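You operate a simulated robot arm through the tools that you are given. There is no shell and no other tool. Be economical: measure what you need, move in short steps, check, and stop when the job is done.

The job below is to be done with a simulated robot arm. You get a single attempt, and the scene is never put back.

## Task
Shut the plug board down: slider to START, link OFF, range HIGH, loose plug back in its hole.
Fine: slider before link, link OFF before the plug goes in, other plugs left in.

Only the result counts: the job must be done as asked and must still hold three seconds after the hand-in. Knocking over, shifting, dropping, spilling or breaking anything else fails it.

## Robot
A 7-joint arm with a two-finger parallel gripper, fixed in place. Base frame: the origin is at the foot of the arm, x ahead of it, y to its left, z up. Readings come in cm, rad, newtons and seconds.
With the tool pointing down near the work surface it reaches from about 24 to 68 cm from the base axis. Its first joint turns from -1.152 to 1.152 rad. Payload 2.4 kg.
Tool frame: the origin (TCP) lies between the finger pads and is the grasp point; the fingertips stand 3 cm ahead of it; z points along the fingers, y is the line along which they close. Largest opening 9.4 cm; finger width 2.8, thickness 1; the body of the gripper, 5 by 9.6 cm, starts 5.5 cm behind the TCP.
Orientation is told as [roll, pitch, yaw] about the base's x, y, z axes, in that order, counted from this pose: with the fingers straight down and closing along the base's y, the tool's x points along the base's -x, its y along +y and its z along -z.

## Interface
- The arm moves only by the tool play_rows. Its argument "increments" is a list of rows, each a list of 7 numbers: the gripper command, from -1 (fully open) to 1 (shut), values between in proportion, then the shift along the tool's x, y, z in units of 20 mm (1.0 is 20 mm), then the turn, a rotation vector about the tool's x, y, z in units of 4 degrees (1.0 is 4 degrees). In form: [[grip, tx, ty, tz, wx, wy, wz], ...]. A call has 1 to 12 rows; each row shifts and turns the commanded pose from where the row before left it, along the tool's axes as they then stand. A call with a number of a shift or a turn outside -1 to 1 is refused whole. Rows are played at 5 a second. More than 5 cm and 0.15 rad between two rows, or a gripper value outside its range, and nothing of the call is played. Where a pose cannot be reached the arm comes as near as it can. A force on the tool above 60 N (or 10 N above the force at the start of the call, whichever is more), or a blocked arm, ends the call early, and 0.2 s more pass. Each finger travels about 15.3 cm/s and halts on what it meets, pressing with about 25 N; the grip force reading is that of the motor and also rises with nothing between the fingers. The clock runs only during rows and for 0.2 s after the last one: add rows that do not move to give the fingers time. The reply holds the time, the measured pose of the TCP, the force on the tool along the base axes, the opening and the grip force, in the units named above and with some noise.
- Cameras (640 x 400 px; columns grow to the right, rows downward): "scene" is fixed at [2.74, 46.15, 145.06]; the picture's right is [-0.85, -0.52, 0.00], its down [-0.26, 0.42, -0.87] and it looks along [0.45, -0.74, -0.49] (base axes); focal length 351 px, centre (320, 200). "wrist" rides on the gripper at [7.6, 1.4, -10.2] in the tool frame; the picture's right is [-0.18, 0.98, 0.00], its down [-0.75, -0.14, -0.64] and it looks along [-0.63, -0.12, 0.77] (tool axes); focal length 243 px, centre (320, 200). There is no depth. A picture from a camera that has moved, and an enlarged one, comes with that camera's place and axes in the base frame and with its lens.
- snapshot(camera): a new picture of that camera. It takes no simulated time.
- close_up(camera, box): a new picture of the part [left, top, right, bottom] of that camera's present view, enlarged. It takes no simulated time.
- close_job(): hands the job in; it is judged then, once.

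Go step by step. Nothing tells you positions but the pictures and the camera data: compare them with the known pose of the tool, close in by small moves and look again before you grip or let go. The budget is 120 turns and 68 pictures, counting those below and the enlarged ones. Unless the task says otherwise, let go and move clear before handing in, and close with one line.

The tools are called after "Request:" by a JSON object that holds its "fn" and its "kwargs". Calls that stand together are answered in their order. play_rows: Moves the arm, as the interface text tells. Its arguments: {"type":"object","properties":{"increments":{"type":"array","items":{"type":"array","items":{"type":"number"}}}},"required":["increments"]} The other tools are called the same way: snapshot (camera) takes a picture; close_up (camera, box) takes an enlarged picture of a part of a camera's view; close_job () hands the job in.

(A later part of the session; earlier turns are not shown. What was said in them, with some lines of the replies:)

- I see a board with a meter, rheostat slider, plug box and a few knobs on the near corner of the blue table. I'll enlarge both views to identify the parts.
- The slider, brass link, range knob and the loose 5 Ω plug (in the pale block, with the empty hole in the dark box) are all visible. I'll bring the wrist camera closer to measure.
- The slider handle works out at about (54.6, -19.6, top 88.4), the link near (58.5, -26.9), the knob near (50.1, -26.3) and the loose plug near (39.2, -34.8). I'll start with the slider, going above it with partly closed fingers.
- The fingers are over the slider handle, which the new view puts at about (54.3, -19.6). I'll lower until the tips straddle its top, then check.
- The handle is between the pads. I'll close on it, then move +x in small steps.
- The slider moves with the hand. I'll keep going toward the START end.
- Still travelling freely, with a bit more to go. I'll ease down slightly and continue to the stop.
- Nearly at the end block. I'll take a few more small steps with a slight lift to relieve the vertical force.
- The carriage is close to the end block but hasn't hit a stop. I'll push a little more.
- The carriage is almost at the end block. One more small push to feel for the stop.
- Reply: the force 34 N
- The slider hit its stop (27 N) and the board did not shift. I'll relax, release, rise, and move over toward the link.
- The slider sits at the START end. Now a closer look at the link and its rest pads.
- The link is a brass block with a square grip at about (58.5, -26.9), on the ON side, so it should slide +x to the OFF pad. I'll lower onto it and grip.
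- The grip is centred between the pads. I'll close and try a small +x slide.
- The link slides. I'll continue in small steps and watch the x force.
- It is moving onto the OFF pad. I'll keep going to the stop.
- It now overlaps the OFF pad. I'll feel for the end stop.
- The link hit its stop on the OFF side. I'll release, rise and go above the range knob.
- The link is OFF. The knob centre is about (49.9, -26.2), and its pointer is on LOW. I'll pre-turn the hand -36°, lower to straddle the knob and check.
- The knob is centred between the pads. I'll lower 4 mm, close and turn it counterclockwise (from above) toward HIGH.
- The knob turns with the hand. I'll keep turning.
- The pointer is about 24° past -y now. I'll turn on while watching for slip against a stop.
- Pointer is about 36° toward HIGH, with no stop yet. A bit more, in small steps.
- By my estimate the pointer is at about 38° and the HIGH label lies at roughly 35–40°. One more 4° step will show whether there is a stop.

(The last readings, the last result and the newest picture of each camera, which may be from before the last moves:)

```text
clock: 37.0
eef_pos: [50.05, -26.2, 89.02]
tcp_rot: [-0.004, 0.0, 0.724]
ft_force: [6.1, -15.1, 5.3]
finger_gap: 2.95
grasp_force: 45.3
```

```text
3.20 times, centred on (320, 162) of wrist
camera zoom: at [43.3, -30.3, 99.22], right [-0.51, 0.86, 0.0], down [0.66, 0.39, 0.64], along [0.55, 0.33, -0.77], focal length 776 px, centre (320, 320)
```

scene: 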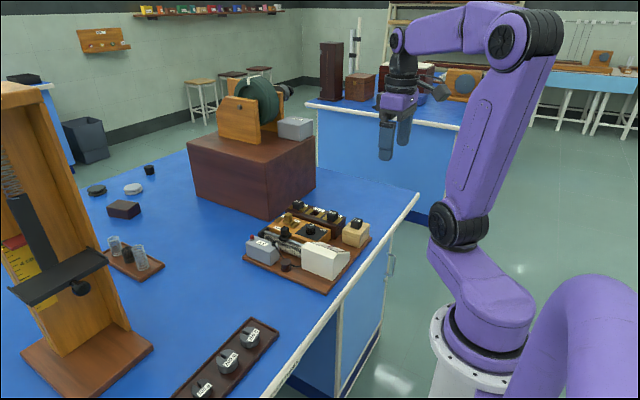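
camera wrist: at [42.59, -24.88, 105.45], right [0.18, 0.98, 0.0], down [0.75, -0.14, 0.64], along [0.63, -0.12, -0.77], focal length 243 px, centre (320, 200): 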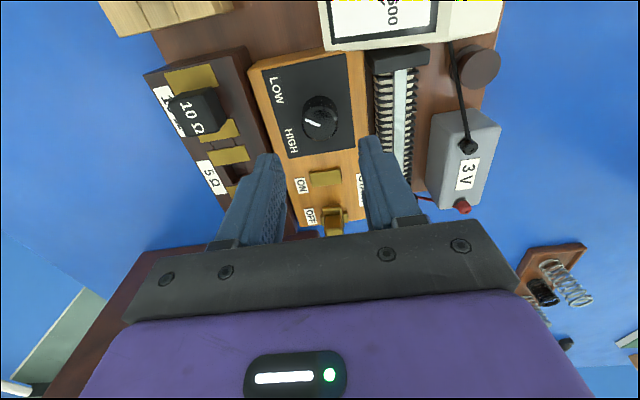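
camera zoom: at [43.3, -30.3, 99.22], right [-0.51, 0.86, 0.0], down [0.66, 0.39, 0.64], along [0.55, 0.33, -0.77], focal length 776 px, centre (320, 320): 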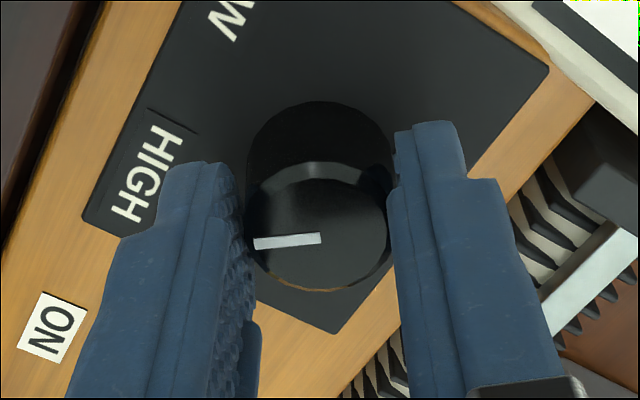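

The last step slipped slightly against the stop, so the knob is at HIGH. I'll release, rise, turn the hand back to yaw 0 and view the loose plug.

Request:
{"fn": "play_rows", "kwargs": {"increments": [[1, 0, 0, 0, 0, 0, 0.3], [0, 0, 0, 0, 0, 0, 0], [0, 0, 0, 0, 0, 0, 0], [0, 0, 0, -1, 0, 0, 0], [0, 0, 0, -1, 0, 0, 0], [0, 0, 0, -1, 0, 0, 0], [0, 0, 0, -1, 0, 0, 1], [0, 0, 0, 0, 0, 0, 1], [0, 0, 0, 0, 0, 0, 1], [0, 0, 0, 0, 0, 0, 1], [0, 0, 0, 0, 0, 0, 1], [0, 0, 0, 0, 0, 0, 1]]}}

Request:
{"fn": "play_rows", "kwargs": {"increments": [[0, 0, 0, 0, 0, 0, 1], [0, 0, 0, 0, 0, 0, 1], [0, 0, 0, 0, 0, 0, 1], [0, 0, 0, 0, 0, 0, 1], [0, 0.9, -0.7, 0, 0, 0, 0.1], [0, 0.9, -0.7, 0, 0, 0, 0], [0, 0.9, -0.7, 0, 0, 0, 0], [0, 0.9, -0.7, 0, 0, 0, 0], [0, 0.9, -0.7, 0, 0, 0, 0], [0, 0.9, -0.7, 0, 0, 0, 0], [0, 0, 0, 0, 0, 0, 0]]}}

Request:
{"fn": "snapshot", "kwargs": {"camera": "wrist"}}

Request:
{"fn": "close_up", "kwargs": {"camera": "scene", "box": [270, 185, 390, 260]}}

```text
clock: 39.6
eef_pos: [49.89, -26.12, 97.05]
tcp_rot: [0.0, 0.0, 0.285]
ft_force: [0.4, 0.4, -0.1]
finger_gap: 4.7
grasp_force: 0.1
```

```text
clock: 42.0
eef_pos: [39.25, -34.59, 97.1]
tcp_rot: [-0.001, 0.0, 0.001]
ft_force: [0.0, -0.1, -0.3]
finger_gap: 4.7
grasp_force: 0.1
```

```text
26 pictures are left
camera wrist: at [31.54, -33.16, 107.26], right [0.18, 0.98, 0.0], down [0.75, -0.14, 0.64], along [0.63, -0.12, -0.77], focal length 243 px, centre (320, 200)
```

wrist: 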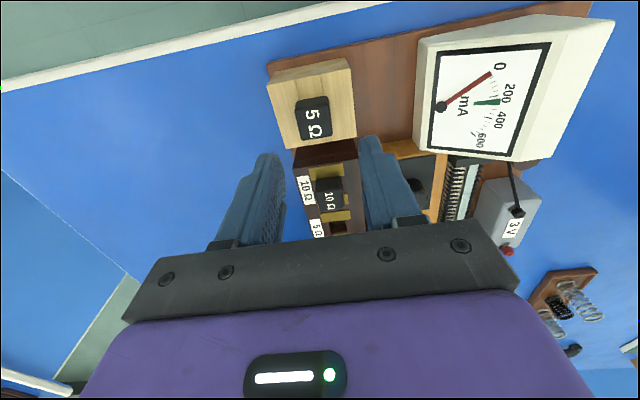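

```text
5.33 times, centred on (330, 222) of scene
camera zoom: at [2.74, 46.15, 145.06], right [-0.85, -0.52, 0.0], down [-0.26, 0.42, -0.87], along [0.45, -0.74, -0.49], focal length 1870 px, centre (267, 80)
```

zoom: 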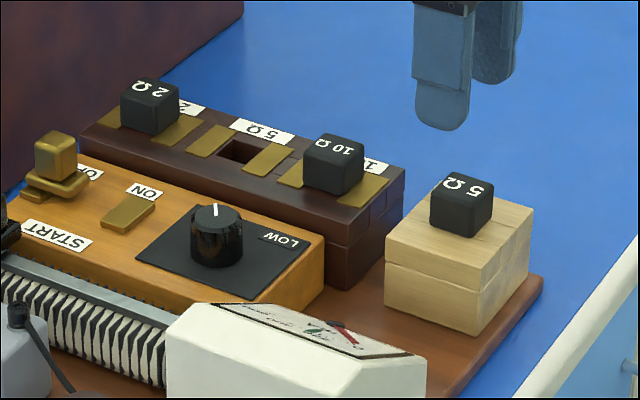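

The meter reads 0 now. The loose plug's top is at about (39.2, -34.8, 88.3), so I'll descend around it and check.

Request:
{"fn": "play_rows", "kwargs": {"increments": [[0, 0, -0.08, 0.9, 0, 0, 0], [0, 0, 0, 0.9, 0, 0, 0], [0, 0, 0, 0.9, 0, 0, 0], [0, 0, 0, 0.6, 0, 0, 0], [0, 0, 0, 0.3, 0, 0, 0], [0, 0, 0, 0, 0, 0, 0]]}}

Request:
{"fn": "close_up", "kwargs": {"camera": "wrist", "box": [220, 100, 420, 225]}}

Request:
{"fn": "close_up", "kwargs": {"camera": "scene", "box": [310, 195, 390, 245]}}

```text
clock: 43.4
eef_pos: [39.2, -34.69, 89.96]
tcp_rot: [0.0, 0.0, -0.001]
ft_force: [-0.8, -0.4, -0.5]
finger_gap: 4.68
grasp_force: 0.0
```

```text
3.20 times, centred on (320, 162) of wrist
camera zoom: at [31.61, -33.35, 100.04], right [0.18, 0.98, 0.0], down [0.75, -0.14, 0.64], along [0.63, -0.12, -0.77], focal length 776 px, centre (320, 320)
```

zoom: 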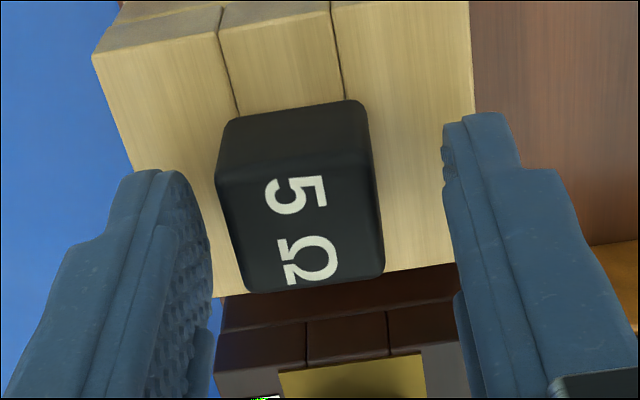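

```text
8.00 times, centred on (350, 220) of scene
camera zoom: at [2.74, 46.15, 145.06], right [-0.85, -0.52, 0.0], down [-0.26, 0.42, -0.87], along [0.45, -0.74, -0.49], focal length 2805 px, centre (80, 40)
```

zoom: 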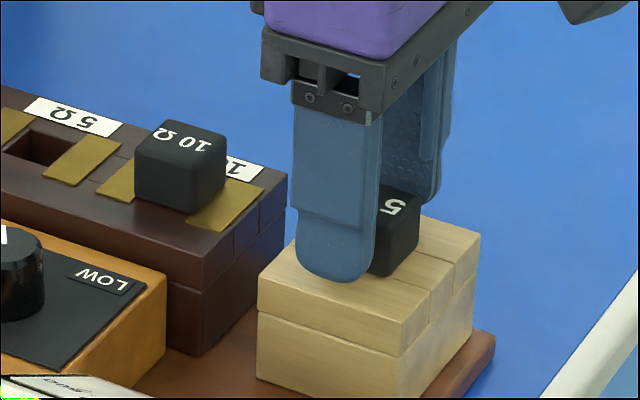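

The plug sits about 3 mm to the -y side of the hand's centre. I'll shift, lower slightly and grip.

Request:
{"fn": "play_rows", "kwargs": {"increments": [[0, 0, -0.15, 0.1, 0, 0, 0], [0, 0, 0, 0, 0, 0, 0], [0.3, 0, 0, 0, 0, 0, 0], [1, 0, 0, 0, 0, 0, 0], [1, 0, 0, 0, 0, 0, 0], [1, 0, 0, 0, 0, 0, 0]]}}

Request:
{"fn": "close_up", "kwargs": {"camera": "wrist", "box": [220, 100, 420, 225]}}

```text
clock: 44.8
eef_pos: [39.12, -35.01, 89.82]
tcp_rot: [0.001, -0.001, 0.001]
ft_force: [0.1, -0.4, 0.4]
finger_gap: 2.69
grasp_force: 25.4
```

```text
3.20 times, centred on (320, 162) of wrist
camera zoom: at [31.6, -33.64, 99.84], right [0.18, 0.98, 0.0], down [0.75, -0.14, 0.64], along [0.63, -0.12, -0.77], focal length 776 px, centre (320, 320)
```

zoom: 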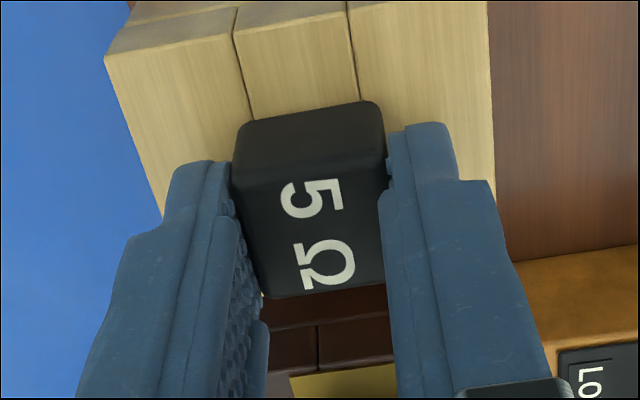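

The plug is gripped with almost no side force. I'll lift it straight out and look.

Request:
{"fn": "play_rows", "kwargs": {"increments": [[1, 0, 0, -0.4, 0, 0, 0], [1, 0, 0, -0.6, 0, 0, 0], [1, 0, 0, -1, 0, 0, 0], [1, 0, 0, -1, 0, 0, 0], [1, 0, 0, -1, 0, 0, 0], [1, 0, 0, 0, 0, 0, 0]]}}

Request:
{"fn": "close_up", "kwargs": {"camera": "scene", "box": [290, 170, 390, 240]}}

Request:
{"fn": "close_up", "kwargs": {"camera": "wrist", "box": [220, 100, 420, 225]}}

```text
clock: 46.2
eef_pos: [39.2, -34.87, 97.66]
tcp_rot: [0.001, 0.0, 0.0]
ft_force: [-1.3, 0.0, -0.4]
finger_gap: 2.69
grasp_force: 24.7
```

```text
5.71 times, centred on (340, 205) of scene
camera zoom: at [2.74, 46.15, 145.06], right [-0.85, -0.52, 0.0], down [-0.26, 0.42, -0.87], along [0.45, -0.74, -0.49], focal length 2004 px, centre (206, 171)
```

zoom: 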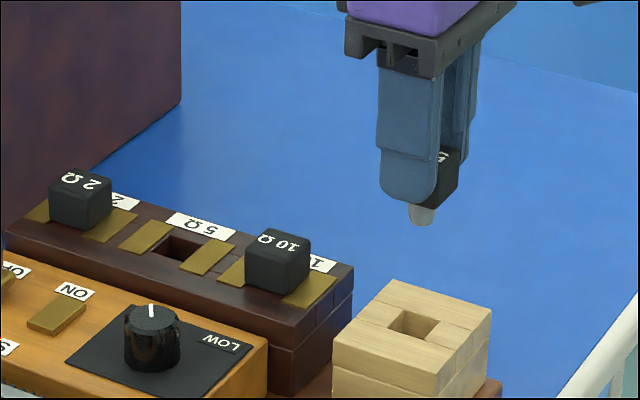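

```text
3.20 times, centred on (320, 162) of wrist
camera zoom: at [31.52, -33.64, 107.83], right [0.18, 0.98, 0.0], down [0.75, -0.14, 0.64], along [0.63, -0.12, -0.77], focal length 776 px, centre (320, 320)
```

zoom: 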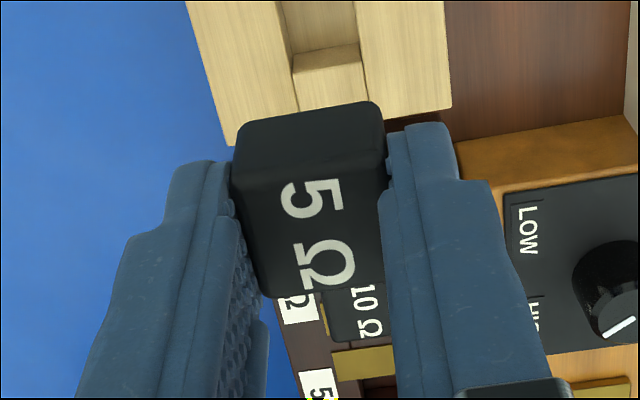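

The plug is in hand with a tapered peg, and the empty hole works out at about (54.0, -35.05). I'll carry it over at height and then check alignment.

Request:
{"fn": "play_rows", "kwargs": {"increments": [[1, -0.925, -0.01, 0, 0, 0, 0], [1, -0.925, -0.01, 0, 0, 0, 0], [1, -0.925, -0.01, 0, 0, 0, 0], [1, -0.925, -0.01, 0, 0, 0, 0], [1, -0.925, -0.01, 0, 0, 0, 0], [1, -0.925, -0.01, 0, 0, 0, 0], [1, -0.925, -0.01, 0, 0, 0, 0], [1, -0.925, 0, 0, 0, 0, 0], [1, 0, 0, 0.8, 0, 0, 0], [1, 0, 0, 0.8, 0, 0, 0], [1, 0, 0, 0, 0, 0, 0]]}}

Request:
{"fn": "close_up", "kwargs": {"camera": "scene", "box": [270, 170, 350, 230]}}

Request:
{"fn": "close_up", "kwargs": {"camera": "wrist", "box": [220, 100, 420, 225]}}

```text
clock: 48.6
eef_pos: [54.03, -35.1, 94.43]
tcp_rot: [0.001, 0.001, 0.001]
ft_force: [-0.4, -0.4, 0.2]
finger_gap: 2.7
grasp_force: 25.0
```

```text
6.67 times, centred on (310, 200) of scene
camera zoom: at [2.74, 46.15, 145.06], right [-0.85, -0.52, 0.0], down [-0.26, 0.42, -0.87], along [0.45, -0.74, -0.49], focal length 2338 px, centre (387, 200)
```

zoom: 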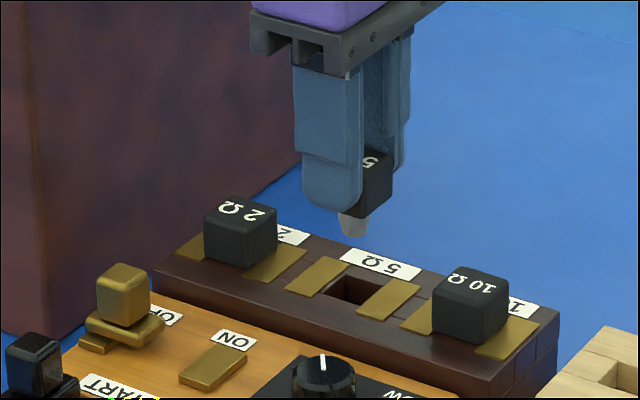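

```text
3.20 times, centred on (320, 162) of wrist
camera zoom: at [46.37, -33.83, 104.56], right [0.18, 0.98, 0.0], down [0.75, -0.14, 0.64], along [0.63, -0.12, -0.77], focal length 776 px, centre (320, 320)
```

zoom: 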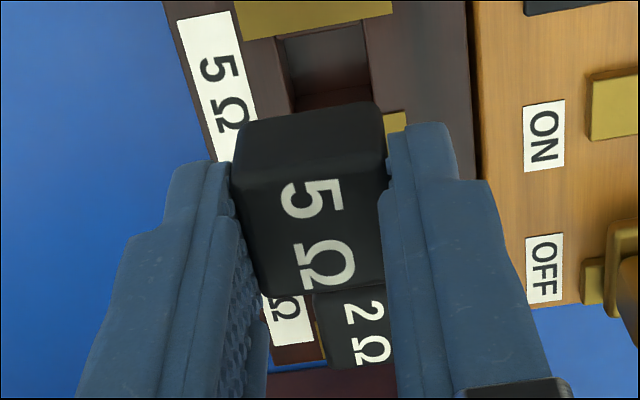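

The peg lines up with the hole in both views. I'll lower it gently.

Request:
{"fn": "play_rows", "kwargs": {"increments": [[1, 0, 0.03, 0.4, 0, 0, 0], [1, 0, 0, 0.4, 0, 0, 0], [1, 0, 0, 0.3, 0, 0, 0], [1, 0, 0, 0.3, 0, 0, 0], [1, 0, 0, 0, 0, 0, 0]]}}

Request:
{"fn": "close_up", "kwargs": {"camera": "scene", "box": [270, 170, 350, 230]}}

Request:
{"fn": "close_up", "kwargs": {"camera": "wrist", "box": [220, 100, 420, 225]}}

```text
clock: 49.8
eef_pos: [54.01, -35.11, 91.6]
tcp_rot: [0.0, -0.001, 0.001]
ft_force: [0.2, 0.3, 0.0]
finger_gap: 2.69
grasp_force: 24.5
```

```text
6.67 times, centred on (310, 200) of scene
camera zoom: at [2.74, 46.15, 145.06], right [-0.85, -0.52, 0.0], down [-0.26, 0.42, -0.87], along [0.45, -0.74, -0.49], focal length 2338 px, centre (387, 200)
```

zoom: 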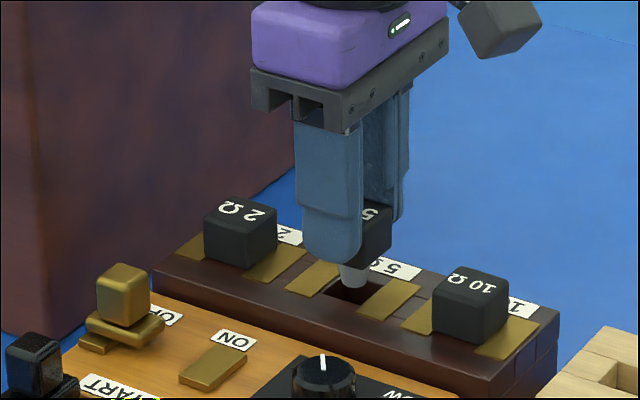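

```text
3.20 times, centred on (320, 162) of wrist
camera zoom: at [46.38, -33.78, 101.79], right [0.18, 0.98, 0.0], down [0.75, -0.14, 0.64], along [0.63, -0.12, -0.77], focal length 776 px, centre (320, 320)
```

zoom: 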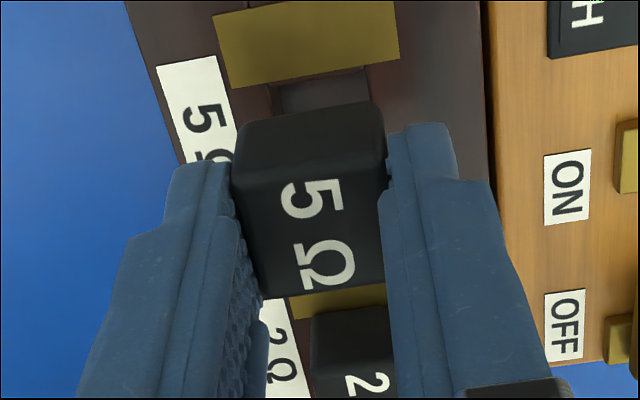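

The peg tip is at the mouth of the hole with no contact force. Continuing down in small steps.

Request:
{"fn": "play_rows", "kwargs": {"increments": [[1, 0, 0, 0.2, 0, 0, 0], [1, 0, 0, 0.2, 0, 0, 0], [1, 0, 0, 0.2, 0, 0, 0], [1, 0, 0, 0.15, 0, 0, 0], [1, 0, 0, 0, 0, 0, 0]]}}

Request:
{"fn": "close_up", "kwargs": {"camera": "scene", "box": [270, 170, 350, 230]}}

```text
clock: 51.0
eef_pos: [53.94, -35.08, 90.24]
tcp_rot: [0.0, -0.001, -0.002]
ft_force: [0.1, -0.6, -0.7]
finger_gap: 2.68
grasp_force: 24.9
```

```text
6.67 times, centred on (310, 200) of scene
camera zoom: at [2.74, 46.15, 145.06], right [-0.85, -0.52, 0.0], down [-0.26, 0.42, -0.87], along [0.45, -0.74, -0.49], focal length 2338 px, centre (387, 200)
```

zoom: 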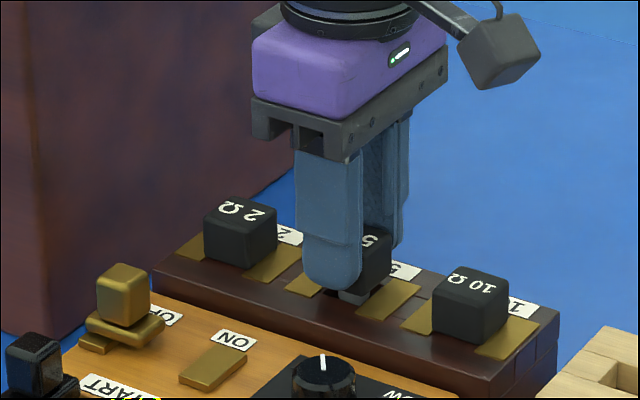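

It's going in freely. I'll take it down to seat, stopping on force.

Request:
{"fn": "play_rows", "kwargs": {"increments": [[1, 0, 0, 0.1, 0, 0, 0], [1, 0, 0, 0.1, 0, 0, 0], [1, 0, 0, 0, 0, 0, 0]]}}

Request:
{"fn": "play_rows", "kwargs": {"increments": [[1, 0, 0, 0.1, 0, 0, 0], [1, 0, 0, 0.05, 0, 0, 0], [1, 0, 0, 0, 0, 0, 0]]}}

Request:
{"fn": "close_up", "kwargs": {"camera": "scene", "box": [270, 170, 350, 230]}}

```text
clock: 51.8
eef_pos: [53.97, -35.17, 89.83]
tcp_rot: [0.0, 0.0, 0.0]
ft_force: [-0.4, 0.9, -0.3]
finger_gap: 2.69
grasp_force: 25.3
```

```text
clock: 52.6
eef_pos: [53.93, -35.15, 89.69]
tcp_rot: [-0.002, -0.002, -0.001]
ft_force: [-7.1, 4.5, 25.8]
finger_gap: 2.67
grasp_force: 25.2
```

```text
6.67 times, centred on (310, 200) of scene
camera zoom: at [2.67, 46.19, 145.05], right [-0.85, -0.52, 0.0], down [-0.25, 0.42, -0.87], along [0.45, -0.74, -0.49], focal length 2338 px, centre (387, 200)
```

zoom: 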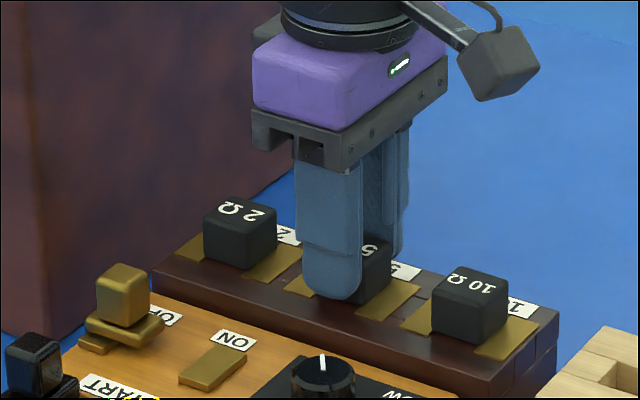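

Contact at 26 N, at about the height it had in the storage block, so it looks seated. I'll release gently, rise and compare heights.

Request:
{"fn": "play_rows", "kwargs": {"increments": [[1, 0, 0, -0.05, 0, 0, 0], [0.3, 0, 0, 0, 0, 0, 0], [0.1, 0, 0, 0, 0, 0, 0], [0.1, 0, 0, -0.5, 0, 0, 0], [0.1, 0, 0, -1, 0, 0, 0], [0.1, 0, 0, -1, 0, 0, 0], [0.1, 0, 0, -1, 0, 0, 0], [0.1, 1, 0, 0, 0, 0, 0], [0.1, 1, 0, 0, 0, 0, 0], [0.1, 1, 0, 0, 0, 0, 0], [0.1, 0, 0, 0, 0, 0, 0]]}}

Request:
{"fn": "close_up", "kwargs": {"camera": "scene", "box": [270, 180, 350, 240]}}

Request:
{"fn": "snapshot", "kwargs": {"camera": "wrist"}}

```text
clock: 55.0
eef_pos: [48.05, -35.13, 96.62]
tcp_rot: [0.001, -0.001, -0.001]
ft_force: [0.3, 0.2, -0.7]
finger_gap: 4.23
grasp_force: 0.1
```

```text
6.67 times, centred on (310, 210) of scene
camera zoom: at [2.74, 46.15, 145.06], right [-0.85, -0.52, 0.0], down [-0.26, 0.42, -0.87], along [0.45, -0.74, -0.49], focal length 2338 px, centre (387, 133)
```

zoom: 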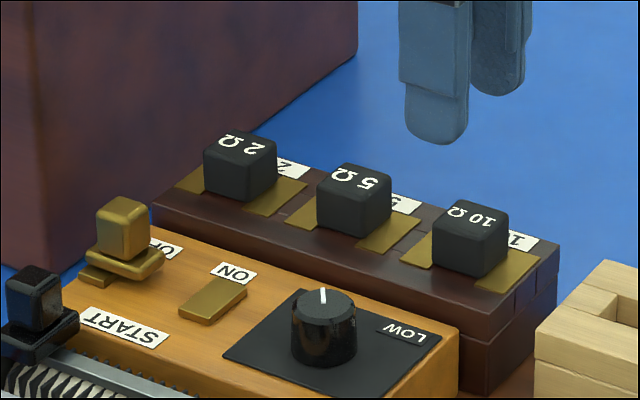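

```text
12 pictures are left
camera wrist: at [40.33, -33.78, 106.75], right [0.18, 0.98, 0.0], down [0.75, -0.14, 0.64], along [0.63, -0.12, -0.77], focal length 243 px, centre (320, 200)
```

wrist: 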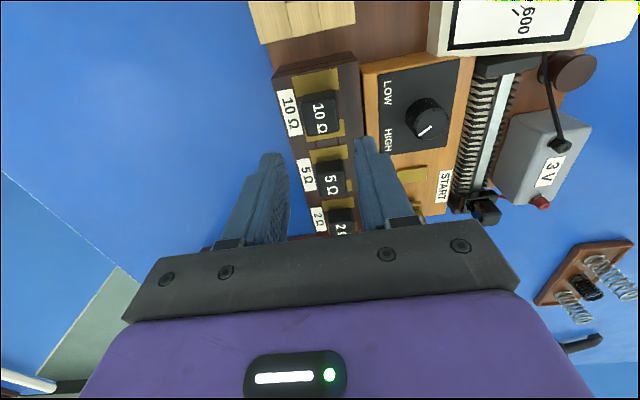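

All three plugs sit level and in line. I'll move clear and do one last check of the slider, link and knob.

Request:
{"fn": "play_rows", "kwargs": {"increments": [[0.1, 0, 0, -1, 0, 0, 0], [0.1, 1, 0, -1, 0, 0, 0], [0.1, 1, 0, -1, 0, 0, 0], [0.1, 1, 0, -1, 0, 0, 0], [0.1, 1, 0, -1, 0, 0, 0], [0.1, 0, 0, 0, 0, 0, 0]]}}

Request:
{"fn": "close_up", "kwargs": {"camera": "scene", "box": [240, 190, 350, 260]}}

Request:
{"fn": "close_up", "kwargs": {"camera": "wrist", "box": [260, 60, 440, 200]}}

```text
clock: 56.4
eef_pos: [39.87, -35.06, 106.52]
tcp_rot: [0.0, 0.0, -0.003]
ft_force: [0.2, 0.0, 0.3]
finger_gap: 4.21
grasp_force: 0.0
```

```text
5.71 times, centred on (295, 225) of scene
camera zoom: at [2.74, 46.15, 145.06], right [-0.85, -0.52, 0.0], down [-0.26, 0.42, -0.87], along [0.45, -0.74, -0.49], focal length 2004 px, centre (463, 57)
```

zoom: 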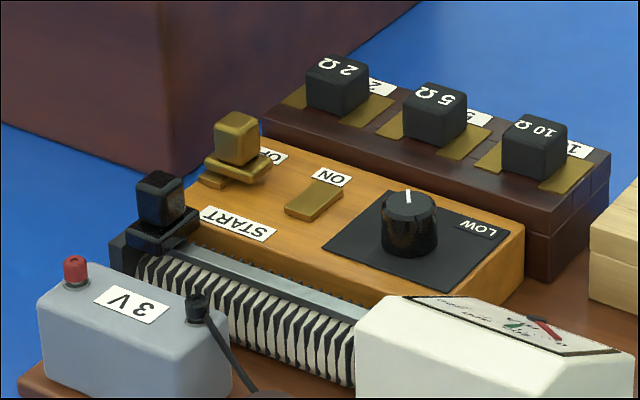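

```text
2.86 times, centred on (350, 130) of wrist
camera zoom: at [32.31, -33.74, 116.69], right [0.19, 0.98, 0.0], down [0.75, -0.14, 0.64], along [0.63, -0.12, -0.77], focal length 693 px, centre (234, 400)
```

zoom: 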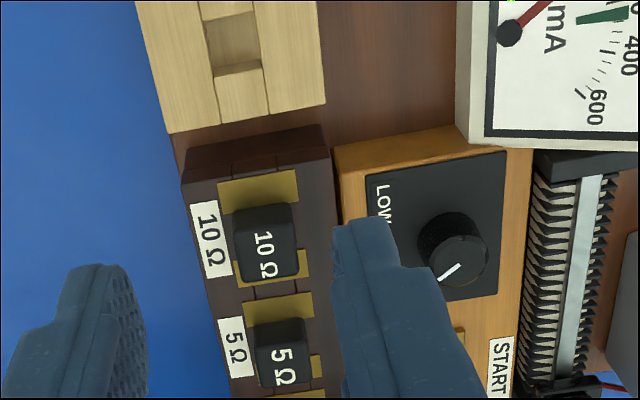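

The slider is at its START stop, the link is OFF, the knob points to HIGH, all three plugs are seated and the arm is clear. I'm handing in.

Request:
{"fn": "close_job", "kwargs": {}}

```text
The job is handed in.
```

The board is shut down as you asked: slider moved to START first, then link OFF, range HIGH, and the loose 5 Ω plug back in its hole, with the 2 Ω and 10 Ω plugs left in.
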